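You operate a simulated robot arm through the tools that you are given. There is no shell and no other tool.

You are at the controls of a simulated two-armed robot. One attempt, no reset.

## Task
Find the dusty stub in the upper green drawer and blow it clean in the blower.
Fine: shut the drawer; the stub stays in the blower's well.

The check looks at the end state, three seconds after you hand in, the way a careful person would. Anything else that was tipped, shoved, dropped, spilled or broken makes it a failure.

## Robot
Two 7-joint arms with fingered hands on one trunk that stands fixed in place. Base frame: the origin is at the foot of the trunk, x ahead of it, y to its left, z up; the work surface is at about z = 760. Lengths are in mm, angles in rad, forces in N, time in s.
The left shoulder is at [50, 214, 869], the right one opposite. With the tool pointing down near the work surface each hand reaches from about 420 to 900 mm from the base axis, measured 20 degrees to its own side. Payload 3 kg a hand.
Tool frame (each hand has its own): the origin (TCP) lies between the finger pads and is the grasp point; the fingertips stand 26 mm ahead of it; z points along the fingers, y is the line along which they close. The gripper opens to 132 mm; its body begins 73 mm behind the TCP. The gripper is a hand of 3 fingers: y runs from the thumb to the fingers, the wrist lies at [0, 0, -229] in the tool frame, and closing takes about 1.5 s.
Orientation is that of the tool frame in the base frame, as a unit quaternion [w, x, y, z]. With the fingers straight down and closing along the base's y, the tool's x points along the base's -x, its y along +y and its z along -z.

## Interface
- The arms move only by the tool send_rows. It takes "left_commands", "right_commands" or both (then of equal length, played together; a hand with none holds still); each is a list of rows, each a list of 7 numbers: the turn, a rotation vector about the tool's x, y, z in rad, then the shift along the tool's x, y, z in cm, then the finger opening in cm, from 0 to 13.2. In form: [[ax, ay, az, dx, dy, dz, gripper], ...]. A call has 1 to 20 rows; each row shifts and turns the commanded pose from where the row before left it, along the tool's axes as they then stand. Each row takes 0.2 s and may step no farther than 50 mm and 0.15 rad from the row before; otherwise, or with a gripper value out of range, the whole call is refused. Where a pose cannot be reached the arm comes as near as it can. A force on the tool above 40 N (or 10 N above the force at the start of the call, whichever is more), or a blocked arm, ends the call early, and 0.2 s more pass. Each finger travels about 72 mm/s and halts on what it meets, pressing with about 24 N; the grip force reading is that of the motor and also rises with nothing between the fingers. The clock runs only during rows and for 0.2 s after the last one: add rows that do not move to give the fingers time. It gives the time, the measured TCP pose, the force on the tool (base axes), the opening and the grip force at its end, in the units of the frame above (readings bear some noise), with the torque about the TCP (base axes, N m) and any sound that the robot's microphone picked up, and new pictures: "show" is both (left out), scene, wrist or none (wrist: the cameras of the hands that moved).
- Cameras (640 x 400 px; columns grow to the right, rows downward): "scene" is now at [30.2, -9.4, 1492.1]; the picture's right is [-0.11, -0.99, 0.00], its down [-0.72, 0.08, -0.69] and it looks along [0.69, -0.08, -0.72] (base axes); focal length 311 px, centre (320, 200). "left" rides on the left gripper at [-62, 3, -92] in its tool frame; the picture's right is [-0.05, -1.00, 0.00], its down [0.83, -0.04, -0.56] and it looks along [0.55, -0.03, 0.83] (tool axes); focal length 230 px, centre (320, 200). "right" rides on the right gripper at [62, 3, -92] in its tool frame; the picture's right is [-0.05, 1.00, 0.00], its down [-0.83, -0.04, -0.56] and it looks along [-0.55, -0.03, 0.83] (tool axes); focal length 230 px, centre (320, 200).
- preshape(shape, hand): the hand has 3 fingers and takes this shape, open, in about a second: jaw (thumb against the fingers, like two jaws); tri (thumb and two fingers); tip (a fingertip pinch); poke (one finger out to press); point (the index stretched); flat (the hand flat); cup (the hand cupped); fist (a fist). The gripper value then closes the fingers along that shape, each until it touches; the sizes above hold for jaw. It gives what a move gives, with no picture.
- head_to(pan, tilt): turns the head with the scene camera to pan (to the left, within 1.501 rad either way) and tilt (down, from -0.506 to 1.204), counted from straight ahead of the robot. It gives what a move gives, and a new picture of the scene camera.
- pixel_to_xyz(camera, pixels): for up to 12 pixels [column, row] of the newest picture of that camera ("zoom" is the newest enlarged one), the place [x, y, z] in the base frame of the surface seen there, good to about 2 mm. The clock stands still meanwhile.
- close_up(camera, box): a new picture of the part [left, top, right, bottom] of that camera's present view, enlarged. The clock stands still meanwhile.
- close_job(): hands the job in; it is judged then, once.

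Unless the task says otherwise, let go and move clear before handing in.

The tools are called after "Request:" as name(argument=value, ...) on one line, values as JSON. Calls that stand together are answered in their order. send_rows: Moves the arms, as the interface text tells. Its arguments: {"type":"object","properties":{"left_commands":{"type":"array","items":{"type":"array","items":{"type":"number"}}},"right_commands":{"type":"array","items":{"type":"array","items":{"type":"number"}}},"show":{"type":"string","enum":["both","scene","wrist","none"]}},"required":[]} The other tools are called the same way: preshape (shape, hand) gives the hand a shape; head_to (pan, tilt) turns the head that bears the scene camera; pixel_to_xyz (camera, pixels) gives the place of the surface under pixels of a picture; close_up (camera, box) takes an enlarged picture of a part of a camera's view; close_job () hands the job in.

At the start:

```text
time: 0.0
left_tcp_pos: [591.3, 215.8, 1092.9]
left_tcp_rot: [0.0, 0.001, 1.0, -0.001]
left_force: [-0.8, -0.3, 0.5]
left_torque: [-0.01, -0.05, 0.01]
left_gripper_width: 132.0
left_grip_force: 0.1
left_shape: jaw
right_tcp_pos: [562.5, -282.9, 1064.9]
right_tcp_rot: [-0.001, 0.0, 1.0, 0.0]
right_force: [0.5, 0.5, -0.3]
right_torque: [0.0, -0.01, 0.02]
right_gripper_width: 131.7
right_grip_force: 0.1
right_shape: jaw
head pan, tilt (commanded): [-0.11, 0.803]
```

scene: 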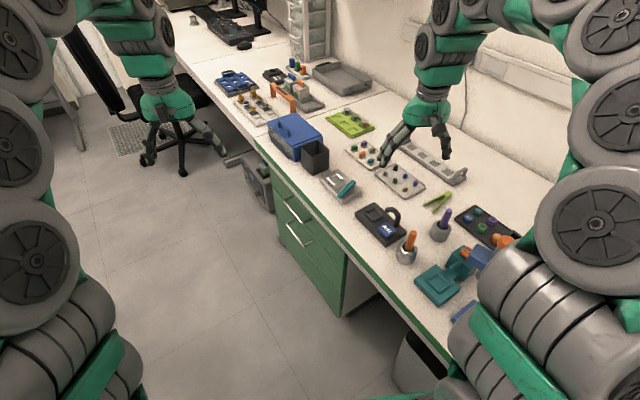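
right: 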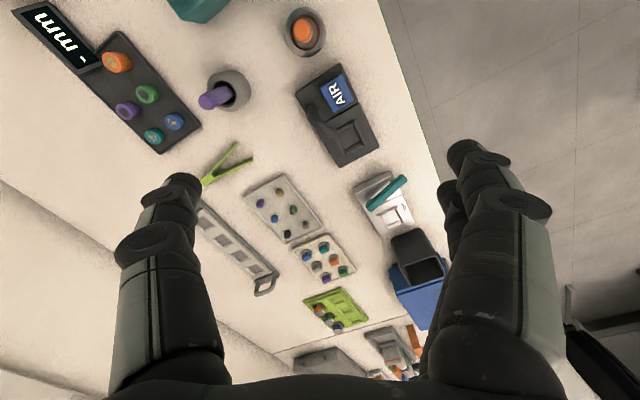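
left: 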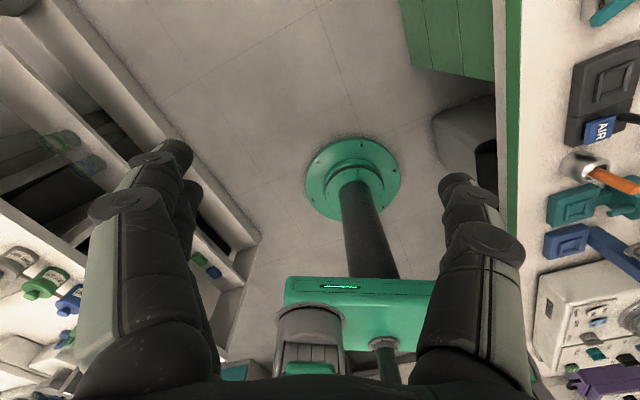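

The scene shows a green drawer unit with two handles near (295,210) and (300,235), and a dark box labelled AIR at about (382,225), probably the blower. I'll enlarge those areas and get their positions.

Request:
close_up(camera="scene", box=[230, 120, 430, 320])

Request:
close_up(camera="right", box=[180, 0, 460, 260])

Request:
pixel_to_xyz(camera="scene", pixels=[[290, 212], [300, 235], [280, 190], [340, 260], [340, 310], [375, 218], [388, 230], [395, 215], [318, 240], [268, 150], [349, 262], [300, 150]])

```text
2.00 times, centred on (330, 220) of scene
```

zoom: 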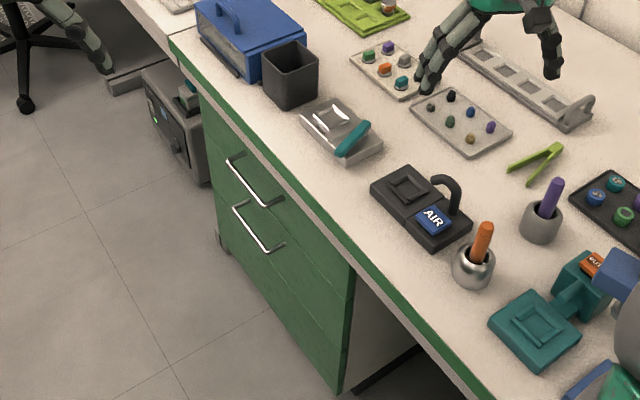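

```text
1.54 times, centred on (320, 130) of right
```

zoom: 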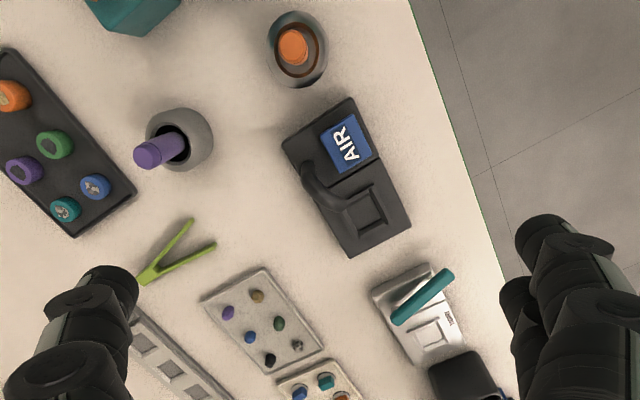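

```text
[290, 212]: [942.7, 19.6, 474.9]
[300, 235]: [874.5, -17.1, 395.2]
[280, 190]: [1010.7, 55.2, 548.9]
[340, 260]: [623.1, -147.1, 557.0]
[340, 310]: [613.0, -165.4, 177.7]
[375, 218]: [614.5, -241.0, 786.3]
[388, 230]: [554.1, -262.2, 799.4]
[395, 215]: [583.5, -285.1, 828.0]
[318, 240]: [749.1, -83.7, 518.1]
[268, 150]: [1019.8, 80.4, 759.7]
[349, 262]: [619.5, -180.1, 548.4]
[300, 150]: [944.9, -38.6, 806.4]
```

The close-up shows two bar handles on the green unit and the AIR blower with a square well and a nozzle at its side. I'll zoom in on the drawer faces and the blower for more detail.

Request:
close_up(camera="scene", box=[260, 170, 360, 320])

Request:
close_up(camera="right", box=[280, 50, 400, 180])

Request:
close_up(camera="scene", box=[345, 190, 425, 260])

```text
2.67 times, centred on (310, 245) of scene
```

zoom: 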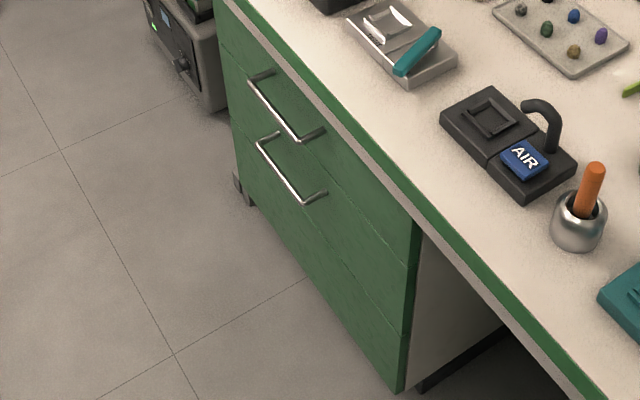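

```text
3.08 times, centred on (340, 115) of right
```

zoom: 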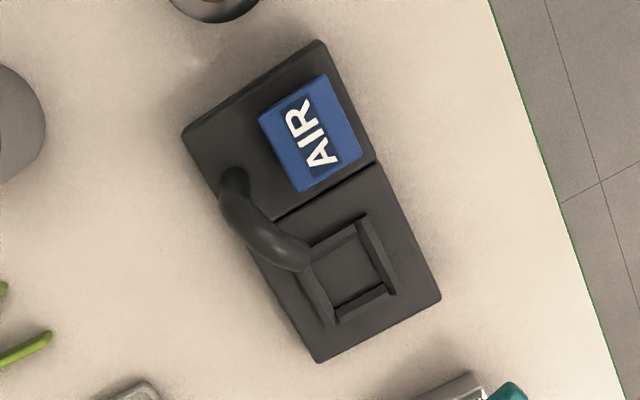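

```text
5.71 times, centred on (385, 225) of scene
```

zoom: 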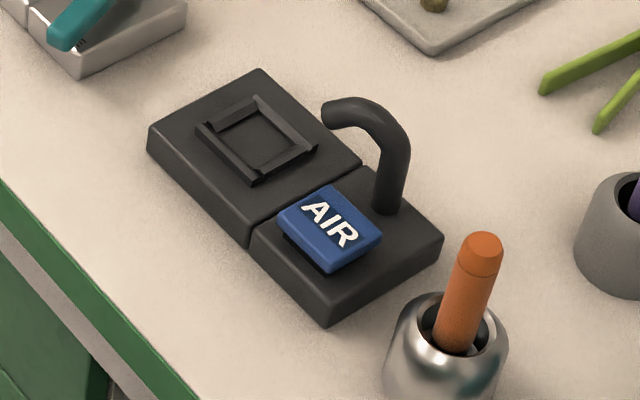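

The last zoom (scene) shows the well ring centred near (258,140), the AIR key near (330,230) and the nozzle tip near (330,115). I'll measure these, then the drawer handles.

Request:
pixel_to_xyz(camera="zoom", pixels=[[258, 145], [198, 126], [256, 98], [316, 146], [254, 182], [330, 225], [282, 222], [330, 190], [378, 238], [328, 115], [385, 140], [170, 140]])

Request:
close_up(camera="scene", box=[280, 180, 340, 240])

```text
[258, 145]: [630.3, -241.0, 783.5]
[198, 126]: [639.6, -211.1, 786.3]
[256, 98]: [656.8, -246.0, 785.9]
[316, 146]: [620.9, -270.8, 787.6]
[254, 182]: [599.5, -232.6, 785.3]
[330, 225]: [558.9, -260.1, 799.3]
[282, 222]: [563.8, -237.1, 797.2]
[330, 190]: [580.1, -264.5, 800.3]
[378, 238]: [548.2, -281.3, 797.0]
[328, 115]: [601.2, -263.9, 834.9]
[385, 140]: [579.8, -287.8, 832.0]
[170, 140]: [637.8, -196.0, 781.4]
```

```text
6.67 times, centred on (310, 210) of scene
```

zoom: 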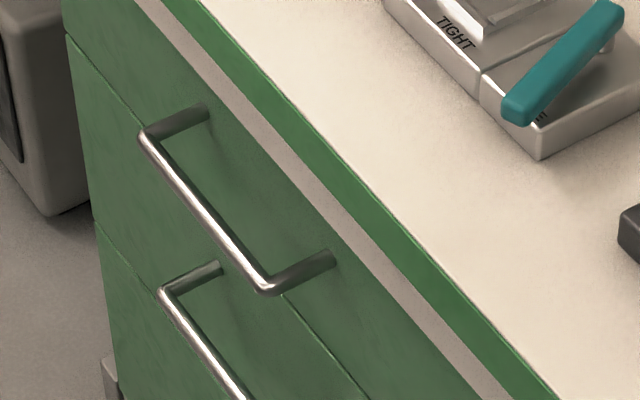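

The upper handle bar runs from about (148,138) to (265,285) in this zoom. I'll measure it, the drawer seams and the bench edge.

Request:
pixel_to_xyz(camera="zoom", pixels=[[148, 140], [205, 213], [262, 285], [205, 113], [330, 260], [68, 38], [300, 300], [95, 222], [290, 192], [300, 110], [163, 294], [220, 370]])

Request:
pixel_to_xyz(camera="scene", pixels=[[345, 250], [400, 310], [420, 335], [261, 143], [300, 187], [330, 220], [351, 286], [340, 312], [310, 200]])

```text
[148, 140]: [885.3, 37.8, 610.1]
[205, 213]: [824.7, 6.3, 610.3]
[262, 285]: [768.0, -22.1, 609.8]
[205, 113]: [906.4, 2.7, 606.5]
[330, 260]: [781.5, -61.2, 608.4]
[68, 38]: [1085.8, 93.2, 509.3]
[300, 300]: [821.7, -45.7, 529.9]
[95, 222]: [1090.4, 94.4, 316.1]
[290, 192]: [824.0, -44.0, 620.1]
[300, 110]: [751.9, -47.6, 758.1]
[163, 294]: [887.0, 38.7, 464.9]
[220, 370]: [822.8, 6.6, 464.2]
```

```text
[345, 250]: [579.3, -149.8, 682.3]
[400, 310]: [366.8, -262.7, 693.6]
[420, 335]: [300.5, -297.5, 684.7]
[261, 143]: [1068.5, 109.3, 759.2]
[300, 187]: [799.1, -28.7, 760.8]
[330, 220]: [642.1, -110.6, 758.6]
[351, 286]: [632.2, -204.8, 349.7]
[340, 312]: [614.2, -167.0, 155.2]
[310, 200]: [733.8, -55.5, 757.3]
```

The upper drawer's bar handle is centred near (826, 7, 610) and runs along (0.889, 0.458), so the drawer opens along (-0.458, 0.889). I'll turn the left hand to point horizontally at the drawer with the fingers closing vertically, staying high over the floor while it turns, and check where the chair is.

Request:
send_rows(left_commands=[[0, 0, -0.119, 0, 0, 0, 13.2], [0, 0, -0.119, 0, 0, 0, 12], [0, 0, -0.119, 0, 0, 0, 10], [0, 0, -0.119, 0, 0, 0, 8], [0.1428, 0, 0, 0, 0, 0, 8], [0.1428, 0, 0, 0, 0, 0, 8], [0.1428, 0, 0, 0, 0, 0, 8], [0.1428, 0, 0, 0, 0, 0, 8], [0.1428, 0, 0, 0, 0, 0, 8], [0.1428, 0, 0, 0, 0, 0, 8], [0.1428, 0, 0, 0, 0, 0, 8], [0.1428, 0, 0, 0, 0, 0, 8], [0.1428, 0, 0, 0, 0, 0, 8], [0.1428, 0, 0, 0, 0, 0, 8], [0.1428, 0, 0, 0, 0, 0, 8]], show="both")

Request:
pixel_to_xyz(camera="scene", pixels=[[180, 95], [205, 95], [120, 100], [255, 190], [232, 160], [265, 180]])

```text
time: 3.2
left_tcp_pos: [591.8, 216.4, 1092.7]
left_tcp_rot: [0.166, -0.166, 0.687, -0.687]
left_force: [-0.8, -0.8, -0.2]
left_torque: [-0.02, -0.04, -0.04]
left_gripper_width: 80.4
left_grip_force: 0.1
left_shape: jaw
right_tcp_pos: [563.0, -283.3, 1065.2]
right_tcp_rot: [0.0, 0.0, 1.0, 0.0]
right_force: [0.4, 0.1, 0.3]
right_torque: [-0.02, 0.0, 0.02]
right_gripper_width: 131.8
right_grip_force: 0.0
right_shape: jaw
head pan, tilt (commanded): [-0.11, 0.803]
```

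scene: 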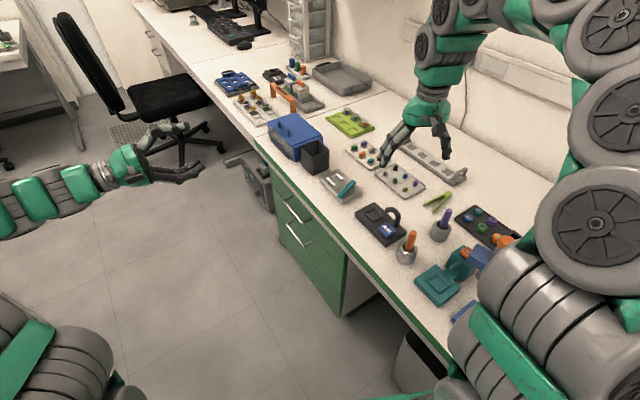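
left: 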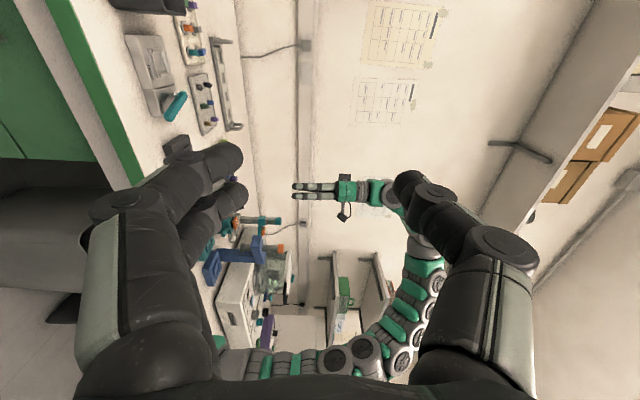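

```text
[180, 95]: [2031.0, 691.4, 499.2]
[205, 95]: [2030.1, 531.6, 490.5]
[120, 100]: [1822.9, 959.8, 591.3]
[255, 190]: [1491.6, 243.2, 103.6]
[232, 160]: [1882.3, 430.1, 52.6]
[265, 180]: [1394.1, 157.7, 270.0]
```

The left hand now points at the drawer side, with orientation as planned and 80 mm opening. The chair is far away (x≈1800+). I'll now move down to the pre-grasp point about 150 mm out from the handle.

Request:
send_rows(left_commands=[[0, 0, 0, -0.94, 4.04, 1.2, 8], [0, 0, 0, -0.94, 4.04, 1.2, 8], [0, 0, 0, -0.94, 4.04, 1.2, 8], [0, 0, 0, -0.94, 4.04, 1.2, 8], [0, 0, 0, -0.94, 4.04, 1.2, 8], [0, 0, 0, -0.94, 4.04, 1.2, 8], [0, 0, 0, -0.94, 4.04, 1.2, 8], [0, 0, 0, -0.94, 4.04, 1.2, 8], [0, 0, 0, -0.94, 4.04, 1.2, 8], [0, 0, 0, -0.94, 4.04, 1.2, 8], [0, 0, 0, -0.94, 4.04, 1.2, 8], [0, 0, 0, -0.94, 4.04, 1.2, 8], [0, 0, 0, 0, 0, 0, 7]], show="both")

```text
time: 6.0
left_tcp_pos: [754.7, 141.0, 609.2]
left_tcp_rot: [0.167, -0.167, 0.688, -0.686]
left_force: [0.5, 0.2, 0.0]
left_torque: [0.01, 0.0, 0.03]
left_gripper_width: 70.7
left_grip_force: 0.1
left_shape: jaw
right_tcp_pos: [563.0, -283.3, 1065.0]
right_tcp_rot: [0.0, 0.0, 1.0, 0.0]
right_force: [0.7, -0.1, 0.0]
right_torque: [0.03, -0.03, 0.01]
right_gripper_width: 132.0
right_grip_force: 0.0
right_shape: jaw
head pan, tilt (commanded): [-0.11, 0.803]
```

scene: 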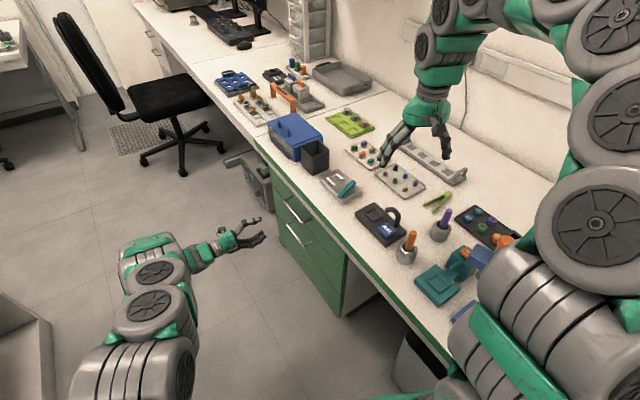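
left: 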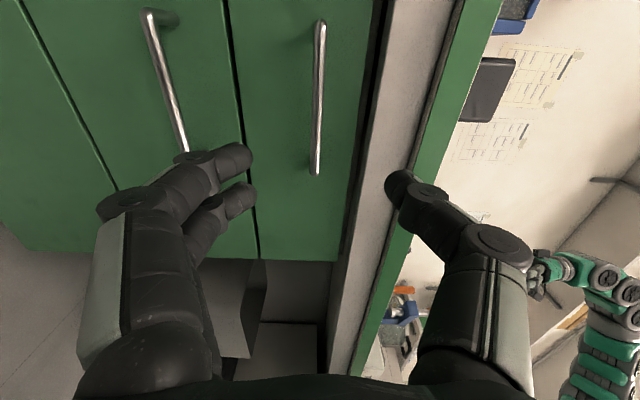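

The left wrist view shows the upper handle bar at column ~318 (rows 20–172), centred between thumb and fingers. I'll verify its position from this closer view.

Request:
pixel_to_xyz(camera="left", pixels=[[319, 50], [317, 100], [315, 150], [352, 100], [280, 100], [240, 60], [375, 100], [385, 60], [450, 60], [410, 60], [430, 60]])

Request:
close_up(camera="left", box=[220, 0, 480, 200])

```text
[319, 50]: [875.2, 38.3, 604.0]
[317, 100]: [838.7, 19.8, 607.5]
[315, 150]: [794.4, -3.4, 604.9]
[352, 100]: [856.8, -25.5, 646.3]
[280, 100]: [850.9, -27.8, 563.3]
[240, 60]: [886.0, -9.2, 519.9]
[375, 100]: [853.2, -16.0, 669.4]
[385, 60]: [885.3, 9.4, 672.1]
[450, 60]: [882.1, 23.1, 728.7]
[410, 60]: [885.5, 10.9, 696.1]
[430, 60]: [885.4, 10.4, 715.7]
```

```text
2.00 times, centred on (350, 100) of left
```

zoom: 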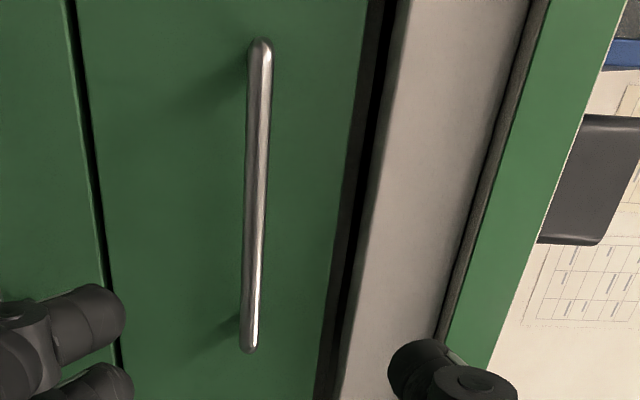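

The bar's front is at n≈-366 (z≈606), the drawer face at n≈-415, and the apron bottom at z≈669. I'll narrow the opening to 45 mm and advance 147 mm so that the pads straddle the bar.

Request:
send_rows(left_commands=[[0, 0, 0, 0, 0.15, 0, 4.5], [0, 0, 0, 0, 0.15, 0, 4.5], [0, 0, 0, 0, 0, 2.5, 4.5], [0, 0, 0, 0, 0, 2.5, 4.5], [0, 0, 0, 0, 0, 2.5, 4.5], [0, 0, 0, 0, 0, 2.5, 4.5], [0, 0, 0, 0, 0, 2.5, 4.5], [0, 0, 0, 0, 0, 2.2, 4.5]], show="both")

```text
time: 7.8
left_tcp_pos: [825.8, 8.8, 604.7]
left_tcp_rot: [0.167, -0.167, 0.688, -0.686]
left_force: [-0.2, 0.2, -0.8]
left_torque: [0.01, -0.02, 0.01]
left_gripper_width: 45.3
left_grip_force: 0.0
left_shape: jaw
right_tcp_pos: [562.6, -283.5, 1065.0]
right_tcp_rot: [-0.001, 0.0, 1.0, 0.0]
right_force: [0.6, 0.1, -1.1]
right_torque: [0.03, 0.0, 0.0]
right_gripper_width: 131.7
right_grip_force: 0.0
right_shape: jaw
head pan, tilt (commanded): [-0.11, 0.803]
```

scene: 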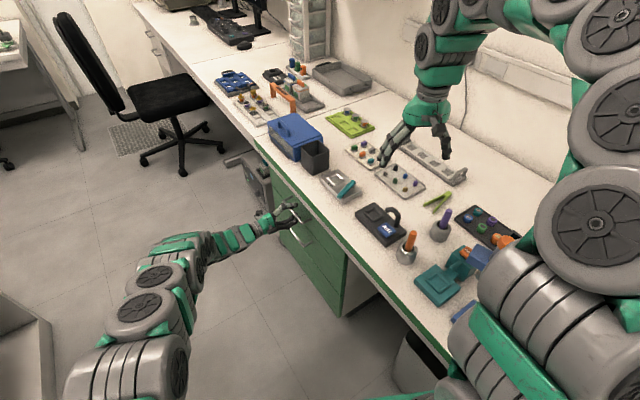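
left: 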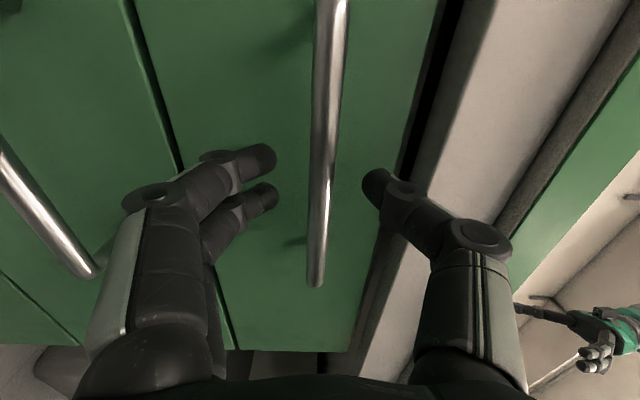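

The bar at column ~322 runs between thumb and fingers, with the TCP on it. I'll close the fingers on the bar.

Request:
send_rows(left_commands=[[0, 0, 0, 0, 0, 0, 3], [0, 0, 0, 0, 0, 0, 2], [0, 0, 0, 0, 0, 0, 1], [0, 0, 0, 0, 0, 0, 0], [0, 0, 0, 0, 0, 0, 0], [0, 0, 0, 0, 0, 0, 0], [0, 0, 0, 0, 0, 0, 0]], show="wrist")

```text
time: 9.4
left_tcp_pos: [826.1, 8.9, 606.6]
left_tcp_rot: [-0.167, 0.166, -0.687, 0.688]
left_force: [2.6, -3.6, 2.0]
left_torque: [0.02, -0.03, 0.02]
left_gripper_width: 0.3
left_grip_force: 23.8
left_shape: jaw
right_tcp_pos: [562.4, -283.7, 1064.6]
right_tcp_rot: [0.0, 0.0, 1.0, 0.001]
right_force: [0.7, -0.6, 0.8]
right_torque: [0.03, 0.0, -0.03]
right_gripper_width: 131.8
right_grip_force: 0.0
right_shape: jaw
head pan, tilt (commanded): [-0.11, 0.803]
```

left: 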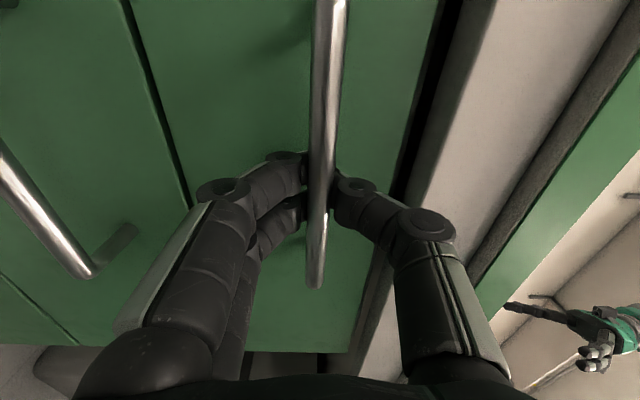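

The fingers have closed around and behind the bar (width 0.3, grip 23.8 N), so the bar is hooked. I'll pull out slowly, 60 mm first.

Request:
send_rows(left_commands=[[0, 0, 0, 0, 0, -0.5, 0], [0, 0, 0, 0, 0, -1.0, 0], [0, 0, 0, 0, 0, -1.5, 0], [0, 0, 0, 0, 0, -1.5, 0], [0, 0, 0, 0, 0, -1.5, 0]], show="both")

```text
time: 10.6
left_tcp_pos: [797.7, 63.7, 604.2]
left_tcp_rot: [0.167, -0.168, 0.688, -0.686]
left_force: [0.4, 0.0, 2.9]
left_torque: [0.0, -0.02, 0.01]
left_gripper_width: 0.0
left_grip_force: 23.7
left_shape: jaw
right_tcp_pos: [563.3, -283.1, 1065.4]
right_tcp_rot: [0.0, 0.0, 1.0, 0.0]
right_force: [-0.5, -0.4, 0.6]
right_torque: [-0.02, 0.03, 0.0]
right_gripper_width: 131.9
right_grip_force: 0.1
right_shape: jaw
head pan, tilt (commanded): [-0.11, 0.803]
```

scene: 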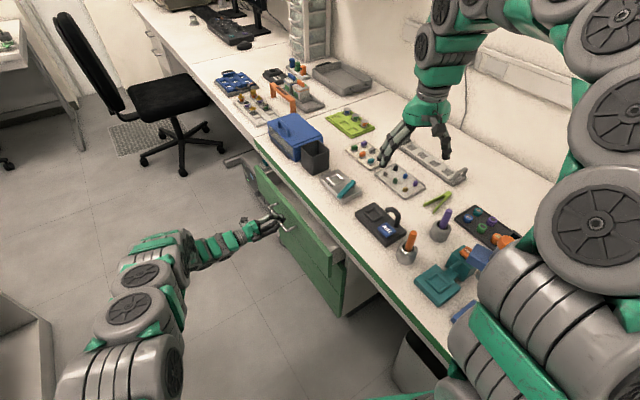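
left: 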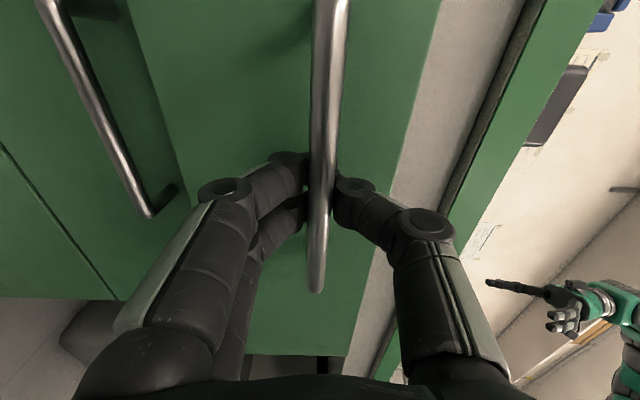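

The upper drawer is following the hand (its front is now clear of the cabinet). I'll pull another 160 mm.

Request:
send_rows(left_commands=[[0, 0, 0, 0, 0, -1.6, 0], [0, 0, 0, 0, 0, -1.6, 0], [0, 0, 0, 0, 0, -1.6, 0], [0, 0, 0, 0, 0, -1.6, 0], [0, 0, 0, 0, 0, -1.6, 0], [0, 0, 0, 0, 0, -1.6, 0], [0, 0, 0, 0, 0, -1.6, 0], [0, 0, 0, 0, 0, -1.6, 0], [0, 0, 0, 0, 0, -1.6, 0], [0, 0, 0, 0, 0, -1.6, 0]], show="both")

```text
time: 12.8
left_tcp_pos: [723.1, 205.8, 606.3]
left_tcp_rot: [-0.167, 0.167, -0.687, 0.687]
left_force: [0.8, -0.9, 0.7]
left_torque: [-0.02, 0.01, 0.03]
left_gripper_width: 0.1
left_grip_force: 23.6
left_shape: jaw
right_tcp_pos: [561.9, -283.7, 1065.4]
right_tcp_rot: [0.0, 0.0, 1.0, -0.001]
right_force: [0.4, 0.8, -0.3]
right_torque: [0.01, 0.01, 0.02]
right_gripper_width: 132.1
right_grip_force: 0.1
right_shape: jaw
head pan, tilt (commanded): [-0.11, 0.803]
```

scene: 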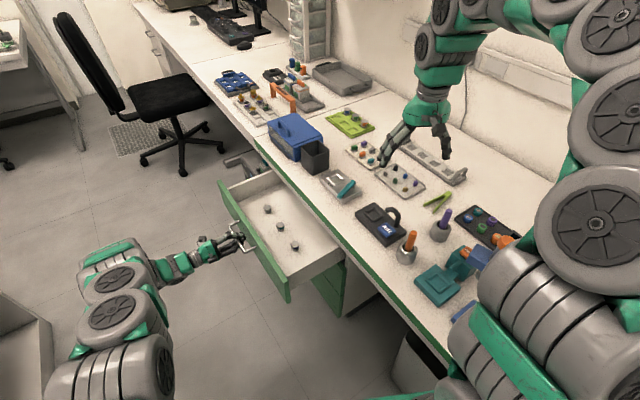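
left: 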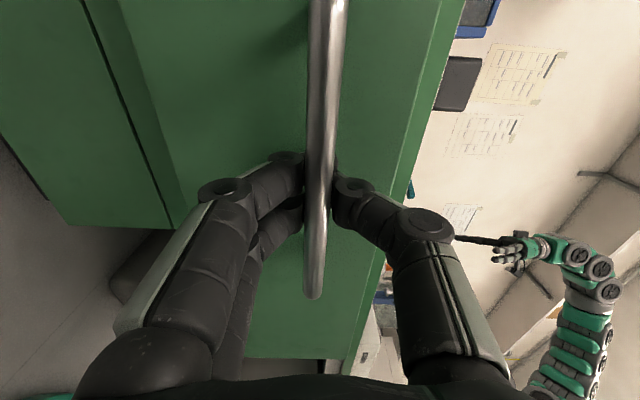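

The drawer is about 220 mm out and three small grey stubs are visible inside at about (267,209), (280,227) and (295,246). I'll zoom in to tell which one is dusty.

Request:
close_up(camera="scene", box=[250, 195, 310, 260])

Request:
close_up(camera="scene", box=[285, 236, 305, 254])

Request:
close_up(camera="scene", box=[270, 218, 290, 236])

Request:
close_up(camera="scene", box=[257, 200, 277, 218])

```text
6.15 times, centred on (280, 228) of scene
```

zoom: 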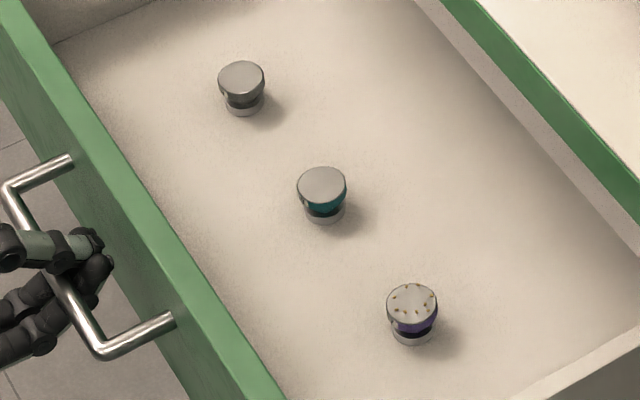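

```text
16.00 times, centred on (295, 245) of scene
```

zoom: 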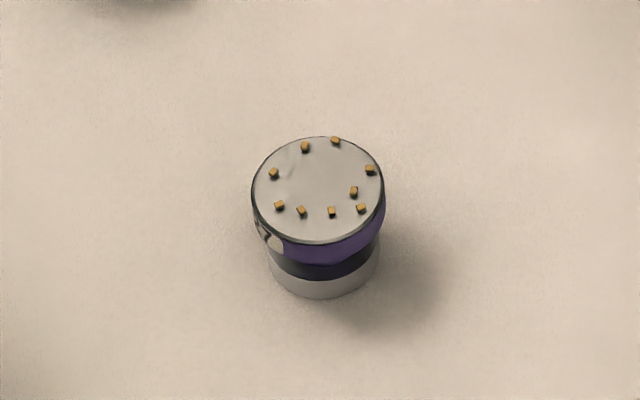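

```text
16.00 times, centred on (280, 227) of scene
```

zoom: 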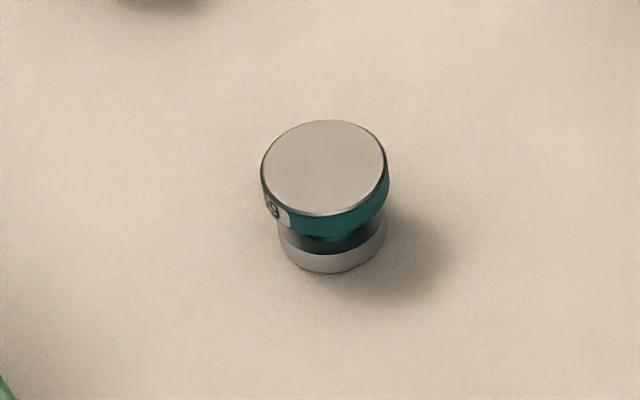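

```text
16.00 times, centred on (267, 209) of scene
```

zoom: 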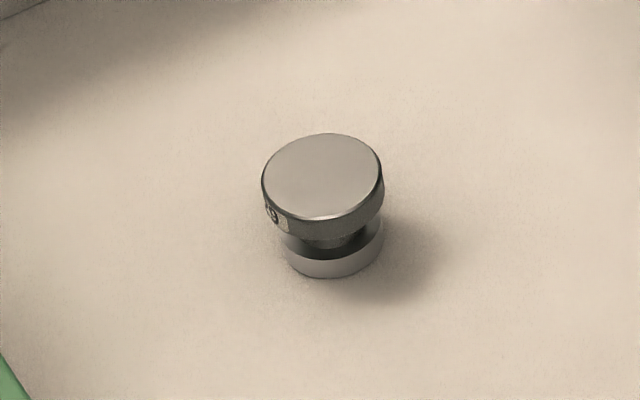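

The stub at (295,246), with a purple band and specks on its top, is the dusty one. The other two are clean. I'll measure it along with the drawer's walls and floor.

Request:
close_up(camera="scene", box=[285, 236, 305, 254])

Request:
pixel_to_xyz(camera="zoom", pixels=[[320, 190], [258, 190], [382, 190], [320, 142], [318, 236], [325, 250], [325, 290], [325, 320], [450, 200], [200, 200], [275, 280], [375, 280]])

Request:
pixel_to_xyz(camera="scene", pixels=[[280, 224], [267, 206], [230, 200], [260, 245], [286, 285], [315, 262], [338, 245], [300, 275], [330, 225], [320, 265], [292, 262]])

```text
16.00 times, centred on (295, 245) of scene
```

zoom: 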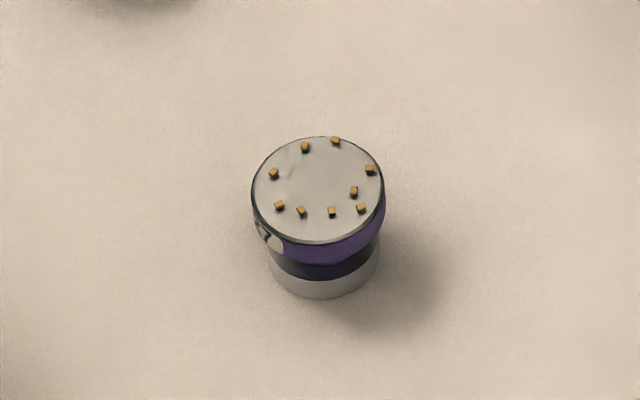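

```text
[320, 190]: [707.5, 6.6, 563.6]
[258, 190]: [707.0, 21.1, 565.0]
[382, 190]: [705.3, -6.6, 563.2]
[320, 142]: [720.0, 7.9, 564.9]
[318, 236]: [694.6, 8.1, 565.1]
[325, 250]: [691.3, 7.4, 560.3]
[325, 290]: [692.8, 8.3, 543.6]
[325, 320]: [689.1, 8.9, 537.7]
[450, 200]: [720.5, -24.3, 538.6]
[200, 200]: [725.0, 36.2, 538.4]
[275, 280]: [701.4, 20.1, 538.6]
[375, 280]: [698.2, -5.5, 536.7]
```

```text
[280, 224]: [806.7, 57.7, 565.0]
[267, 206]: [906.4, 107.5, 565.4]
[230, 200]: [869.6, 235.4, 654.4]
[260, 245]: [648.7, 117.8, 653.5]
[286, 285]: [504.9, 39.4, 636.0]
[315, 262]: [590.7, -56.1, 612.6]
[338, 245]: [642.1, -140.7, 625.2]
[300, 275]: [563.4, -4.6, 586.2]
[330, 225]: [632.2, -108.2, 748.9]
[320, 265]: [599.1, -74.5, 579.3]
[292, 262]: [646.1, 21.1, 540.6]
```

The dusty stub is about 28 mm wide and 26 mm tall, centred near (707, 7.5), with its top at 564.5 and the drawer floor at 538. It sits only 75 mm from the bench edge, so I'll pull the drawer a further 80 mm for hand clearance.

Request:
send_rows(left_commands=[[0, 0, 0, 0, 0, -1.0, 0], [0, 0, 0, 0, 0, -1.4, 0], [0, 0, 0, 0, 0, -1.4, 0], [0, 0, 0, 0, 0, -1.4, 0], [0, 0, 0, 0, 0, -1.4, 0], [0, 0, 0, 0, 0, -1.4, 0]], show="both")

```text
time: 14.2
left_tcp_pos: [687.4, 277.3, 605.7]
left_tcp_rot: [-0.167, 0.167, -0.687, 0.687]
left_force: [-1.2, 1.0, 0.3]
left_torque: [-0.01, -0.03, 0.03]
left_gripper_width: 0.1
left_grip_force: 24.7
left_shape: jaw
right_tcp_pos: [563.1, -282.4, 1065.5]
right_tcp_rot: [-0.001, 0.0, 1.0, 0.0]
right_force: [-0.2, 0.4, -0.6]
right_torque: [0.01, 0.02, 0.0]
right_gripper_width: 131.9
right_grip_force: 0.0
right_shape: jaw
head pan, tilt (commanded): [-0.11, 0.803]
```

scene: 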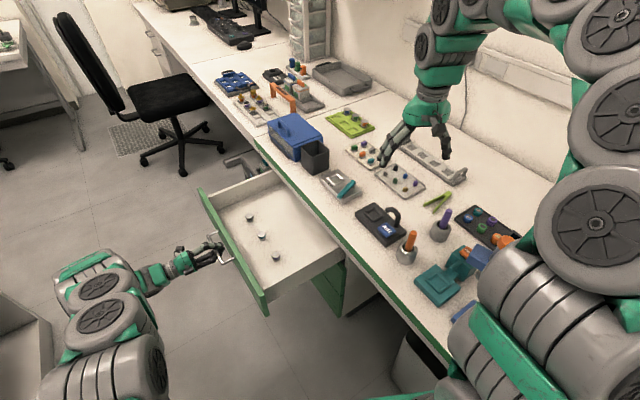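
left: 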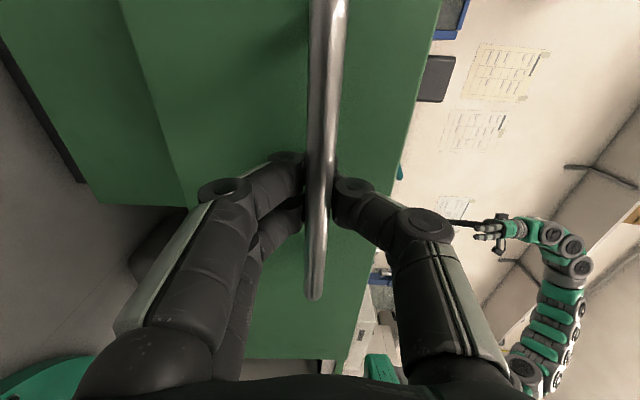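

The drawer is now about 300 mm out, with the dusty stub at about (276,256). I'll release the handle, back away 100 mm and rise above the drawer.

Request:
send_rows(left_commands=[[0, 0, 0, 0, 0, 0, 1.5], [0, 0, 0, 0, 0, 0, 3], [0, 0, 0, 0, 0, 0, 4.5], [0, 0, 0, 0, 0, 0, 4.5], [0, 0, 0, 0, 0, -2, 4.5], [0, 0, 0, 0, 0, -3, 4.5], [0, 0, 0, 0, 0, -4, 4.5], [0, 0, 0, 0, 0, -4, 4.5]], show="both")

```text
time: 16.0
left_tcp_pos: [629.9, 391.1, 608.4]
left_tcp_rot: [-0.167, 0.167, -0.687, 0.687]
left_force: [0.9, 0.5, -0.5]
left_torque: [0.04, 0.03, 0.0]
left_gripper_width: 44.6
left_grip_force: 0.2
left_shape: jaw
right_tcp_pos: [563.5, -283.1, 1064.1]
right_tcp_rot: [0.0, -0.001, 1.0, 0.0]
right_force: [-0.3, 0.3, 0.4]
right_torque: [0.0, -0.03, -0.05]
right_gripper_width: 131.9
right_grip_force: 0.1
right_shape: jaw
head pan, tilt (commanded): [-0.11, 0.803]
```

scene: 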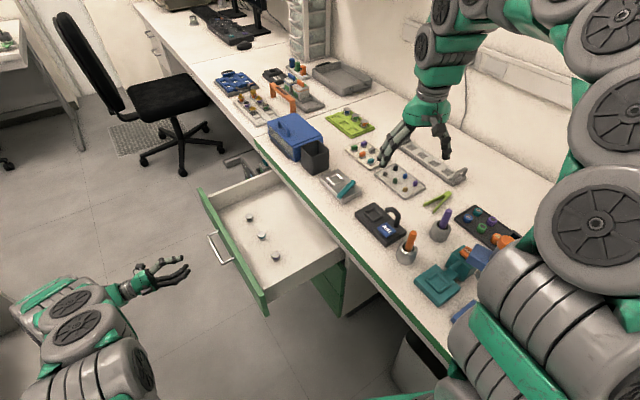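
left: 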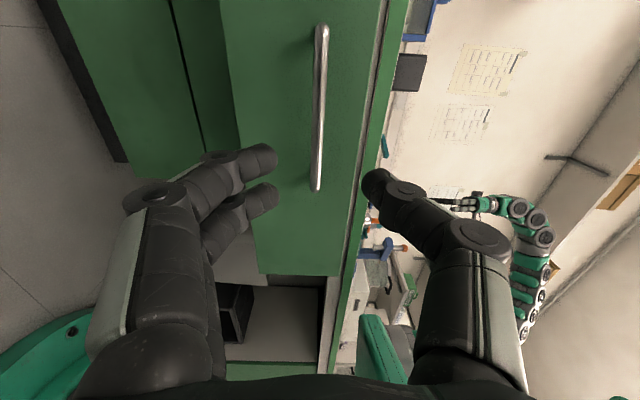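

The handle is released and the hand is clear in front of it. I'll rise about 350 mm, then tip the hand to point straight down with its closing axis along the drawer's opening direction.

Request:
send_rows(left_commands=[[0, 0, 0, 0, -4.4, 0, 6], [0, 0, 0, 0, -4.4, 0, 6], [0, 0, 0, 0, -4.4, 0, 6], [0, 0, 0, 0, -4.4, 0, 6], [0, 0, 0, 0, -4.4, 0, 6], [0, 0, 0, 0, -4.4, 0, 6], [0, 0, 0, 0, -4.4, 0, 6], [0, 0, 0, 0, -4.4, 0, 6], [-0.1428, 0, 0, 0, 0, 0, 6], [-0.1428, 0, 0, 0, 0, 0, 6], [-0.1428, 0, 0, 0, 0, 0, 6], [-0.1428, 0, 0, 0, 0, 0, 6], [-0.1428, 0, 0, 0, 0, 0, 6], [-0.1428, 0, 0, 0, 0, 0, 6], [-0.1428, 0, 0, 0, 0, 0, 6], [-0.1428, 0, 0, 0, 0, 0, 6], [-0.1428, 0, 0, 0, 0, 0, 6], [-0.1428, 0, 0, 0, 0, 0, 6], [-0.1428, 0, 0, 0, 0, 0, 6]], show="both")

Request:
close_up(camera="scene", box=[255, 240, 295, 270])

Request:
pixel_to_xyz(camera="scene", pixels=[[276, 254], [262, 236], [250, 216], [268, 308], [240, 262], [345, 250]])

```text
time: 20.0
left_tcp_pos: [628.2, 392.4, 957.1]
left_tcp_rot: [-0.001, -0.236, 0.972, 0.001]
left_force: [-0.3, -0.3, -0.6]
left_torque: [-0.04, 0.0, 0.0]
left_gripper_width: 59.8
left_grip_force: 0.0
left_shape: jaw
right_tcp_pos: [563.2, -283.8, 1065.6]
right_tcp_rot: [0.0, 0.0, 1.0, 0.0]
right_force: [-0.1, 0.5, 0.2]
right_torque: [0.01, 0.01, -0.01]
right_gripper_width: 131.9
right_grip_force: 0.0
right_shape: jaw
head pan, tilt (commanded): [-0.11, 0.803]
```

scene: 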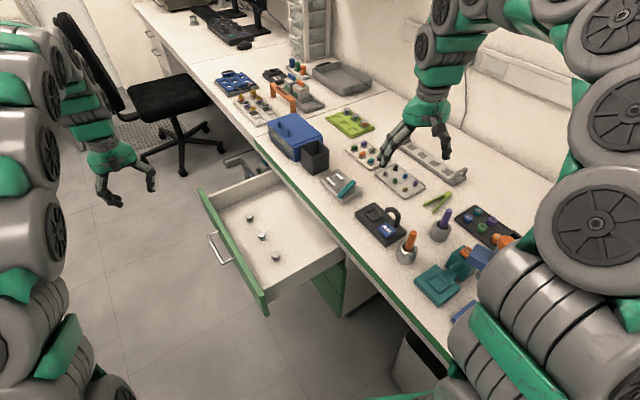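
left: 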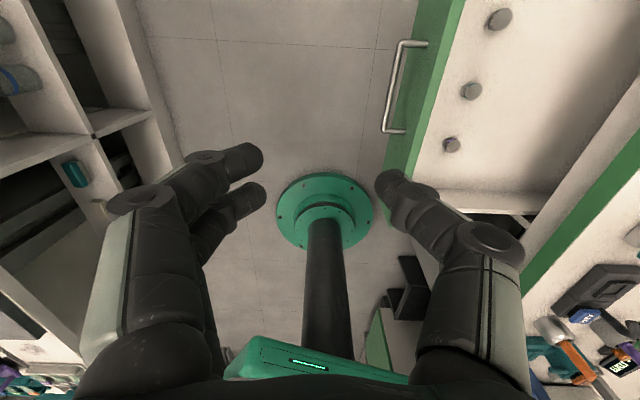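

```text
13.33 times, centred on (275, 255) of scene
```

zoom: 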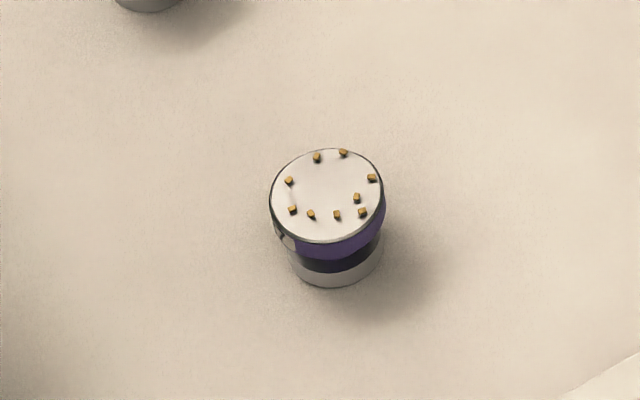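

```text
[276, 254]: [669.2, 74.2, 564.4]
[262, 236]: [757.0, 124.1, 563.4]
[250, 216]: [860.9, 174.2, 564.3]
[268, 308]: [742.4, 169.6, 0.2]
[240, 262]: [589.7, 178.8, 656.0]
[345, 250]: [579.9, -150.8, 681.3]
```

The hand points down and the stub stayed upright in the drawer. I'll measure the stub's centre precisely from the zoom.

Request:
pixel_to_xyz(camera="zoom", pixels=[[327, 195], [275, 195], [381, 195], [327, 153], [327, 238], [330, 252], [330, 268], [330, 280], [600, 395], [300, 195], [350, 180]])

Request:
close_up(camera="left", box=[430, 100, 500, 180])

```text
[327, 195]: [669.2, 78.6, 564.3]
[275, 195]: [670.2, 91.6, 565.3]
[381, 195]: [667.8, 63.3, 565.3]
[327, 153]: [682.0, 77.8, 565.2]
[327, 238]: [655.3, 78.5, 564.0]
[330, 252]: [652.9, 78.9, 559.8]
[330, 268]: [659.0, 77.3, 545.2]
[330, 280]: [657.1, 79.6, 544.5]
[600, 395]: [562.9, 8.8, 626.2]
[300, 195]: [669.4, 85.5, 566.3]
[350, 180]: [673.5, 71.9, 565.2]
```

```text
5.00 times, centred on (465, 140) of left
```

zoom: 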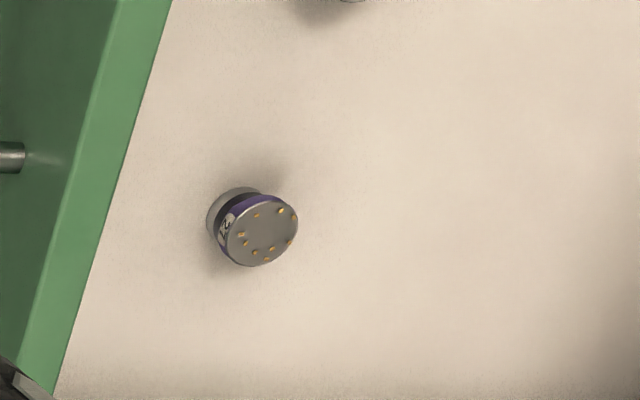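

The dusty stub is centred at about (669, 78), top z≈565. I'll move the left hand above it at z≈800.

Request:
send_rows(left_commands=[[0, 0, 0, 1.346, -3.73, 1.96, 6], [0, 0, 0, 1.346, -3.73, 1.96, 6], [0, 0, 0, 1.346, -3.73, 1.96, 6], [0, 0, 0, 1.346, -3.73, 1.96, 6], [0, 0, 0, 1.346, -3.73, 1.96, 6], [0, 0, 0, 1.346, -3.73, 1.96, 6], [0, 0, 0, 1.346, -3.73, 1.96, 6], [0, 0, 0, 1.346, -3.73, 1.96, 6], [0, 0, 0, 0, 0, 0, 6]], show="both")

```text
time: 22.0
left_tcp_pos: [669.1, 75.9, 801.8]
left_tcp_rot: [0.001, -0.235, 0.972, 0.0]
left_force: [0.7, 1.0, -0.4]
left_torque: [-0.01, -0.03, 0.03]
left_gripper_width: 59.7
left_grip_force: 0.1
left_shape: jaw
right_tcp_pos: [563.5, -284.7, 1066.0]
right_tcp_rot: [0.0, 0.0, 1.0, 0.0]
right_force: [-0.4, -0.6, 0.1]
right_torque: [0.0, 0.0, 0.01]
right_gripper_width: 132.0
right_grip_force: 0.0
right_shape: jaw
head pan, tilt (commanded): [-0.11, 0.803]
```

scene: 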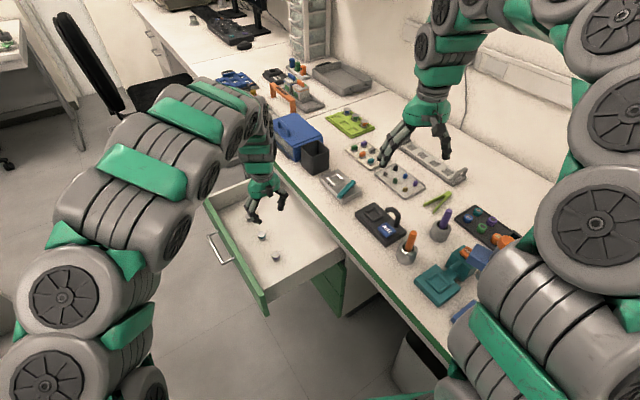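
left: 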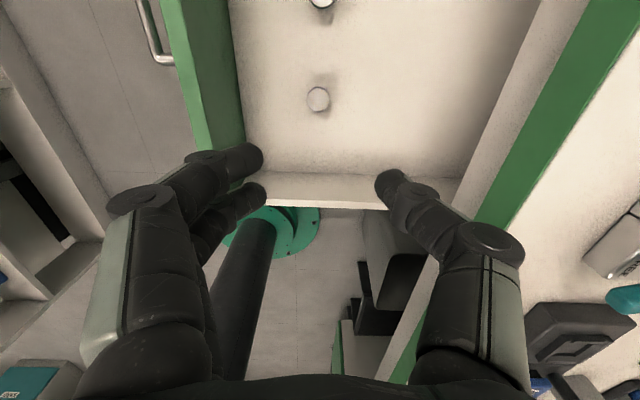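

The stub is at about (318,98) in the left wrist view. I'll check it from here to refine its centre.

Request:
close_up(camera="left", box=[290, 75, 346, 110])

Request:
pixel_to_xyz(camera="left", pixels=[[318, 98], [308, 98], [328, 98], [318, 90], [318, 107], [180, 60], [230, 60]])

```text
11.43 times, centred on (318, 92) of left
```

zoom: 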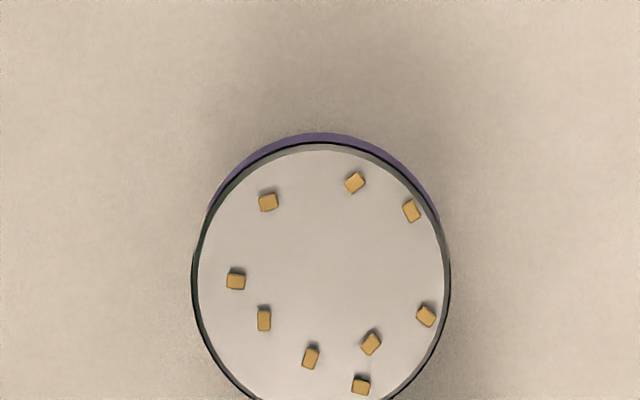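

```text
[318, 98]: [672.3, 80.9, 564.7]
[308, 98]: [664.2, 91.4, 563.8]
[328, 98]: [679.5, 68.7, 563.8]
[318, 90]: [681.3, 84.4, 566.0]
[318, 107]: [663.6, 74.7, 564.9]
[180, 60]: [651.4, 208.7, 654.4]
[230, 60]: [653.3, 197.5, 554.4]
```

The disc's centre here is (318,98), giving about (671, 79.5). I'll correct by about 3 mm and descend to z≈640 for another look.

Request:
send_rows(left_commands=[[0, 0, 0, -0.1, 0.1, 4, 6], [0, 0, 0, -0.1, 0.1, 4, 6], [0, 0, 0, 0, 0, 4, 6], [0, 0, 0, 0, 0, 4, 6], [0, 0, 0, 0, 0, 0, 6]], show="both")

Request:
close_up(camera="left", box=[250, 100, 390, 200])

```text
time: 23.2
left_tcp_pos: [667.7, 79.8, 640.8]
left_tcp_rot: [-0.001, -0.237, 0.972, 0.0]
left_force: [0.7, 0.3, -0.1]
left_torque: [-0.02, -0.01, 0.0]
left_gripper_width: 60.0
left_grip_force: 0.0
left_shape: jaw
right_tcp_pos: [563.4, -283.3, 1064.4]
right_tcp_rot: [0.0, 0.0, 1.0, 0.0]
right_force: [0.2, -0.5, -0.6]
right_torque: [0.03, -0.01, 0.02]
right_gripper_width: 132.1
right_grip_force: 0.1
right_shape: jaw
head pan, tilt (commanded): [-0.11, 0.803]
```

scene: 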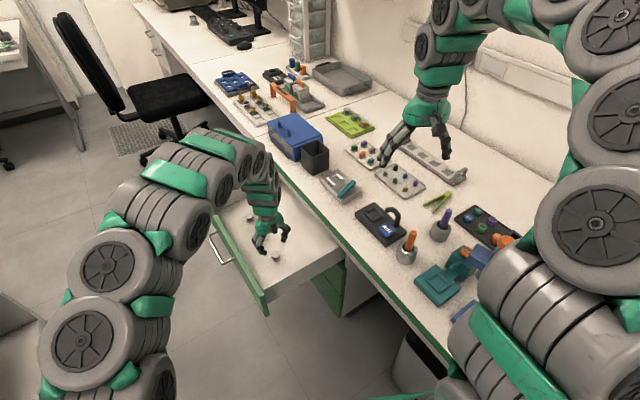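
left: 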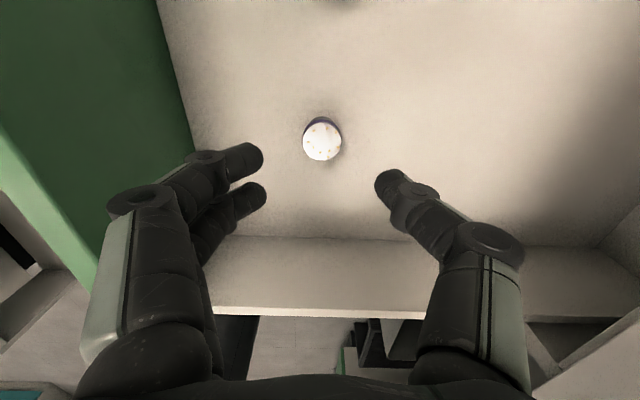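

```text
4.00 times, centred on (320, 150) of left
```

zoom: 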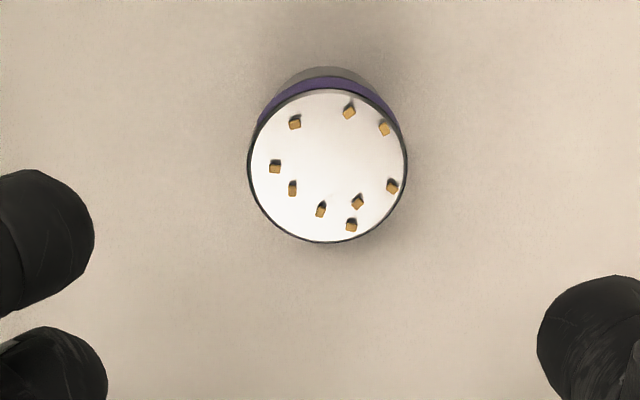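

The disc centre is at (322,141) against an expected (320,144), so the stub is about 2 mm off in x and 1.5 mm in y. I'll correct that and descend to TCP z≈572 with the fingers straddling the head.

Request:
send_rows(left_commands=[[0, 0, 0, -0.2, -0.15, 1.5, 6], [0, 0, 0, 0, 0, 2, 6], [0, 0, 0, 0, 0, 1.8, 6], [0, 0, 0, 0, 0, 1.55, 6], [0, 0, 0, 0, 0, 0, 6]], show="both")

Request:
close_up(camera="left", box=[220, 120, 420, 260])

```text
time: 24.4
left_tcp_pos: [670.9, 80.7, 572.4]
left_tcp_rot: [0.0, -0.236, 0.972, 0.0]
left_force: [0.1, 0.1, 0.3]
left_torque: [0.02, 0.01, 0.03]
left_gripper_width: 59.6
left_grip_force: 0.1
left_shape: jaw
right_tcp_pos: [564.1, -283.6, 1065.0]
right_tcp_rot: [0.0, -0.001, 1.0, 0.0]
right_force: [-0.2, -0.3, 0.3]
right_torque: [0.02, -0.01, 0.01]
right_gripper_width: 131.7
right_grip_force: 0.0
right_shape: jaw
head pan, tilt (commanded): [-0.11, 0.803]
```

scene: 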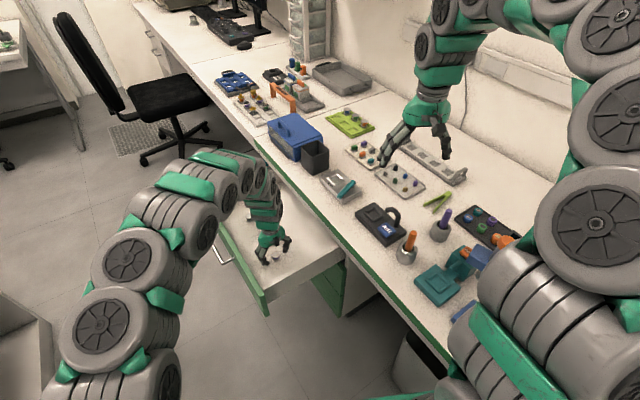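
left: 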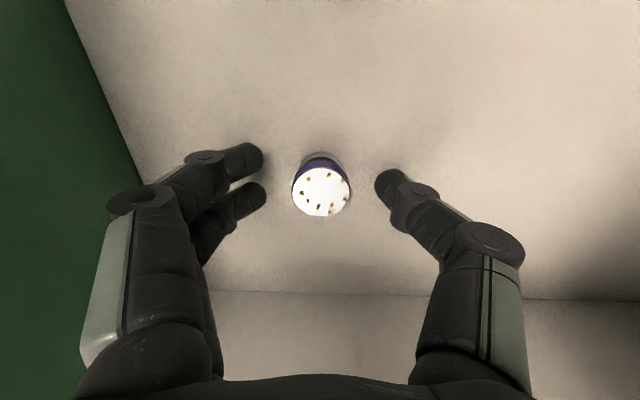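

```text
2.86 times, centred on (320, 190) of left
```

zoom: 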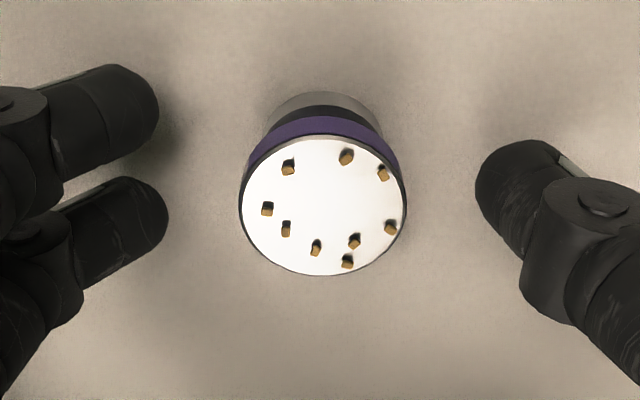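

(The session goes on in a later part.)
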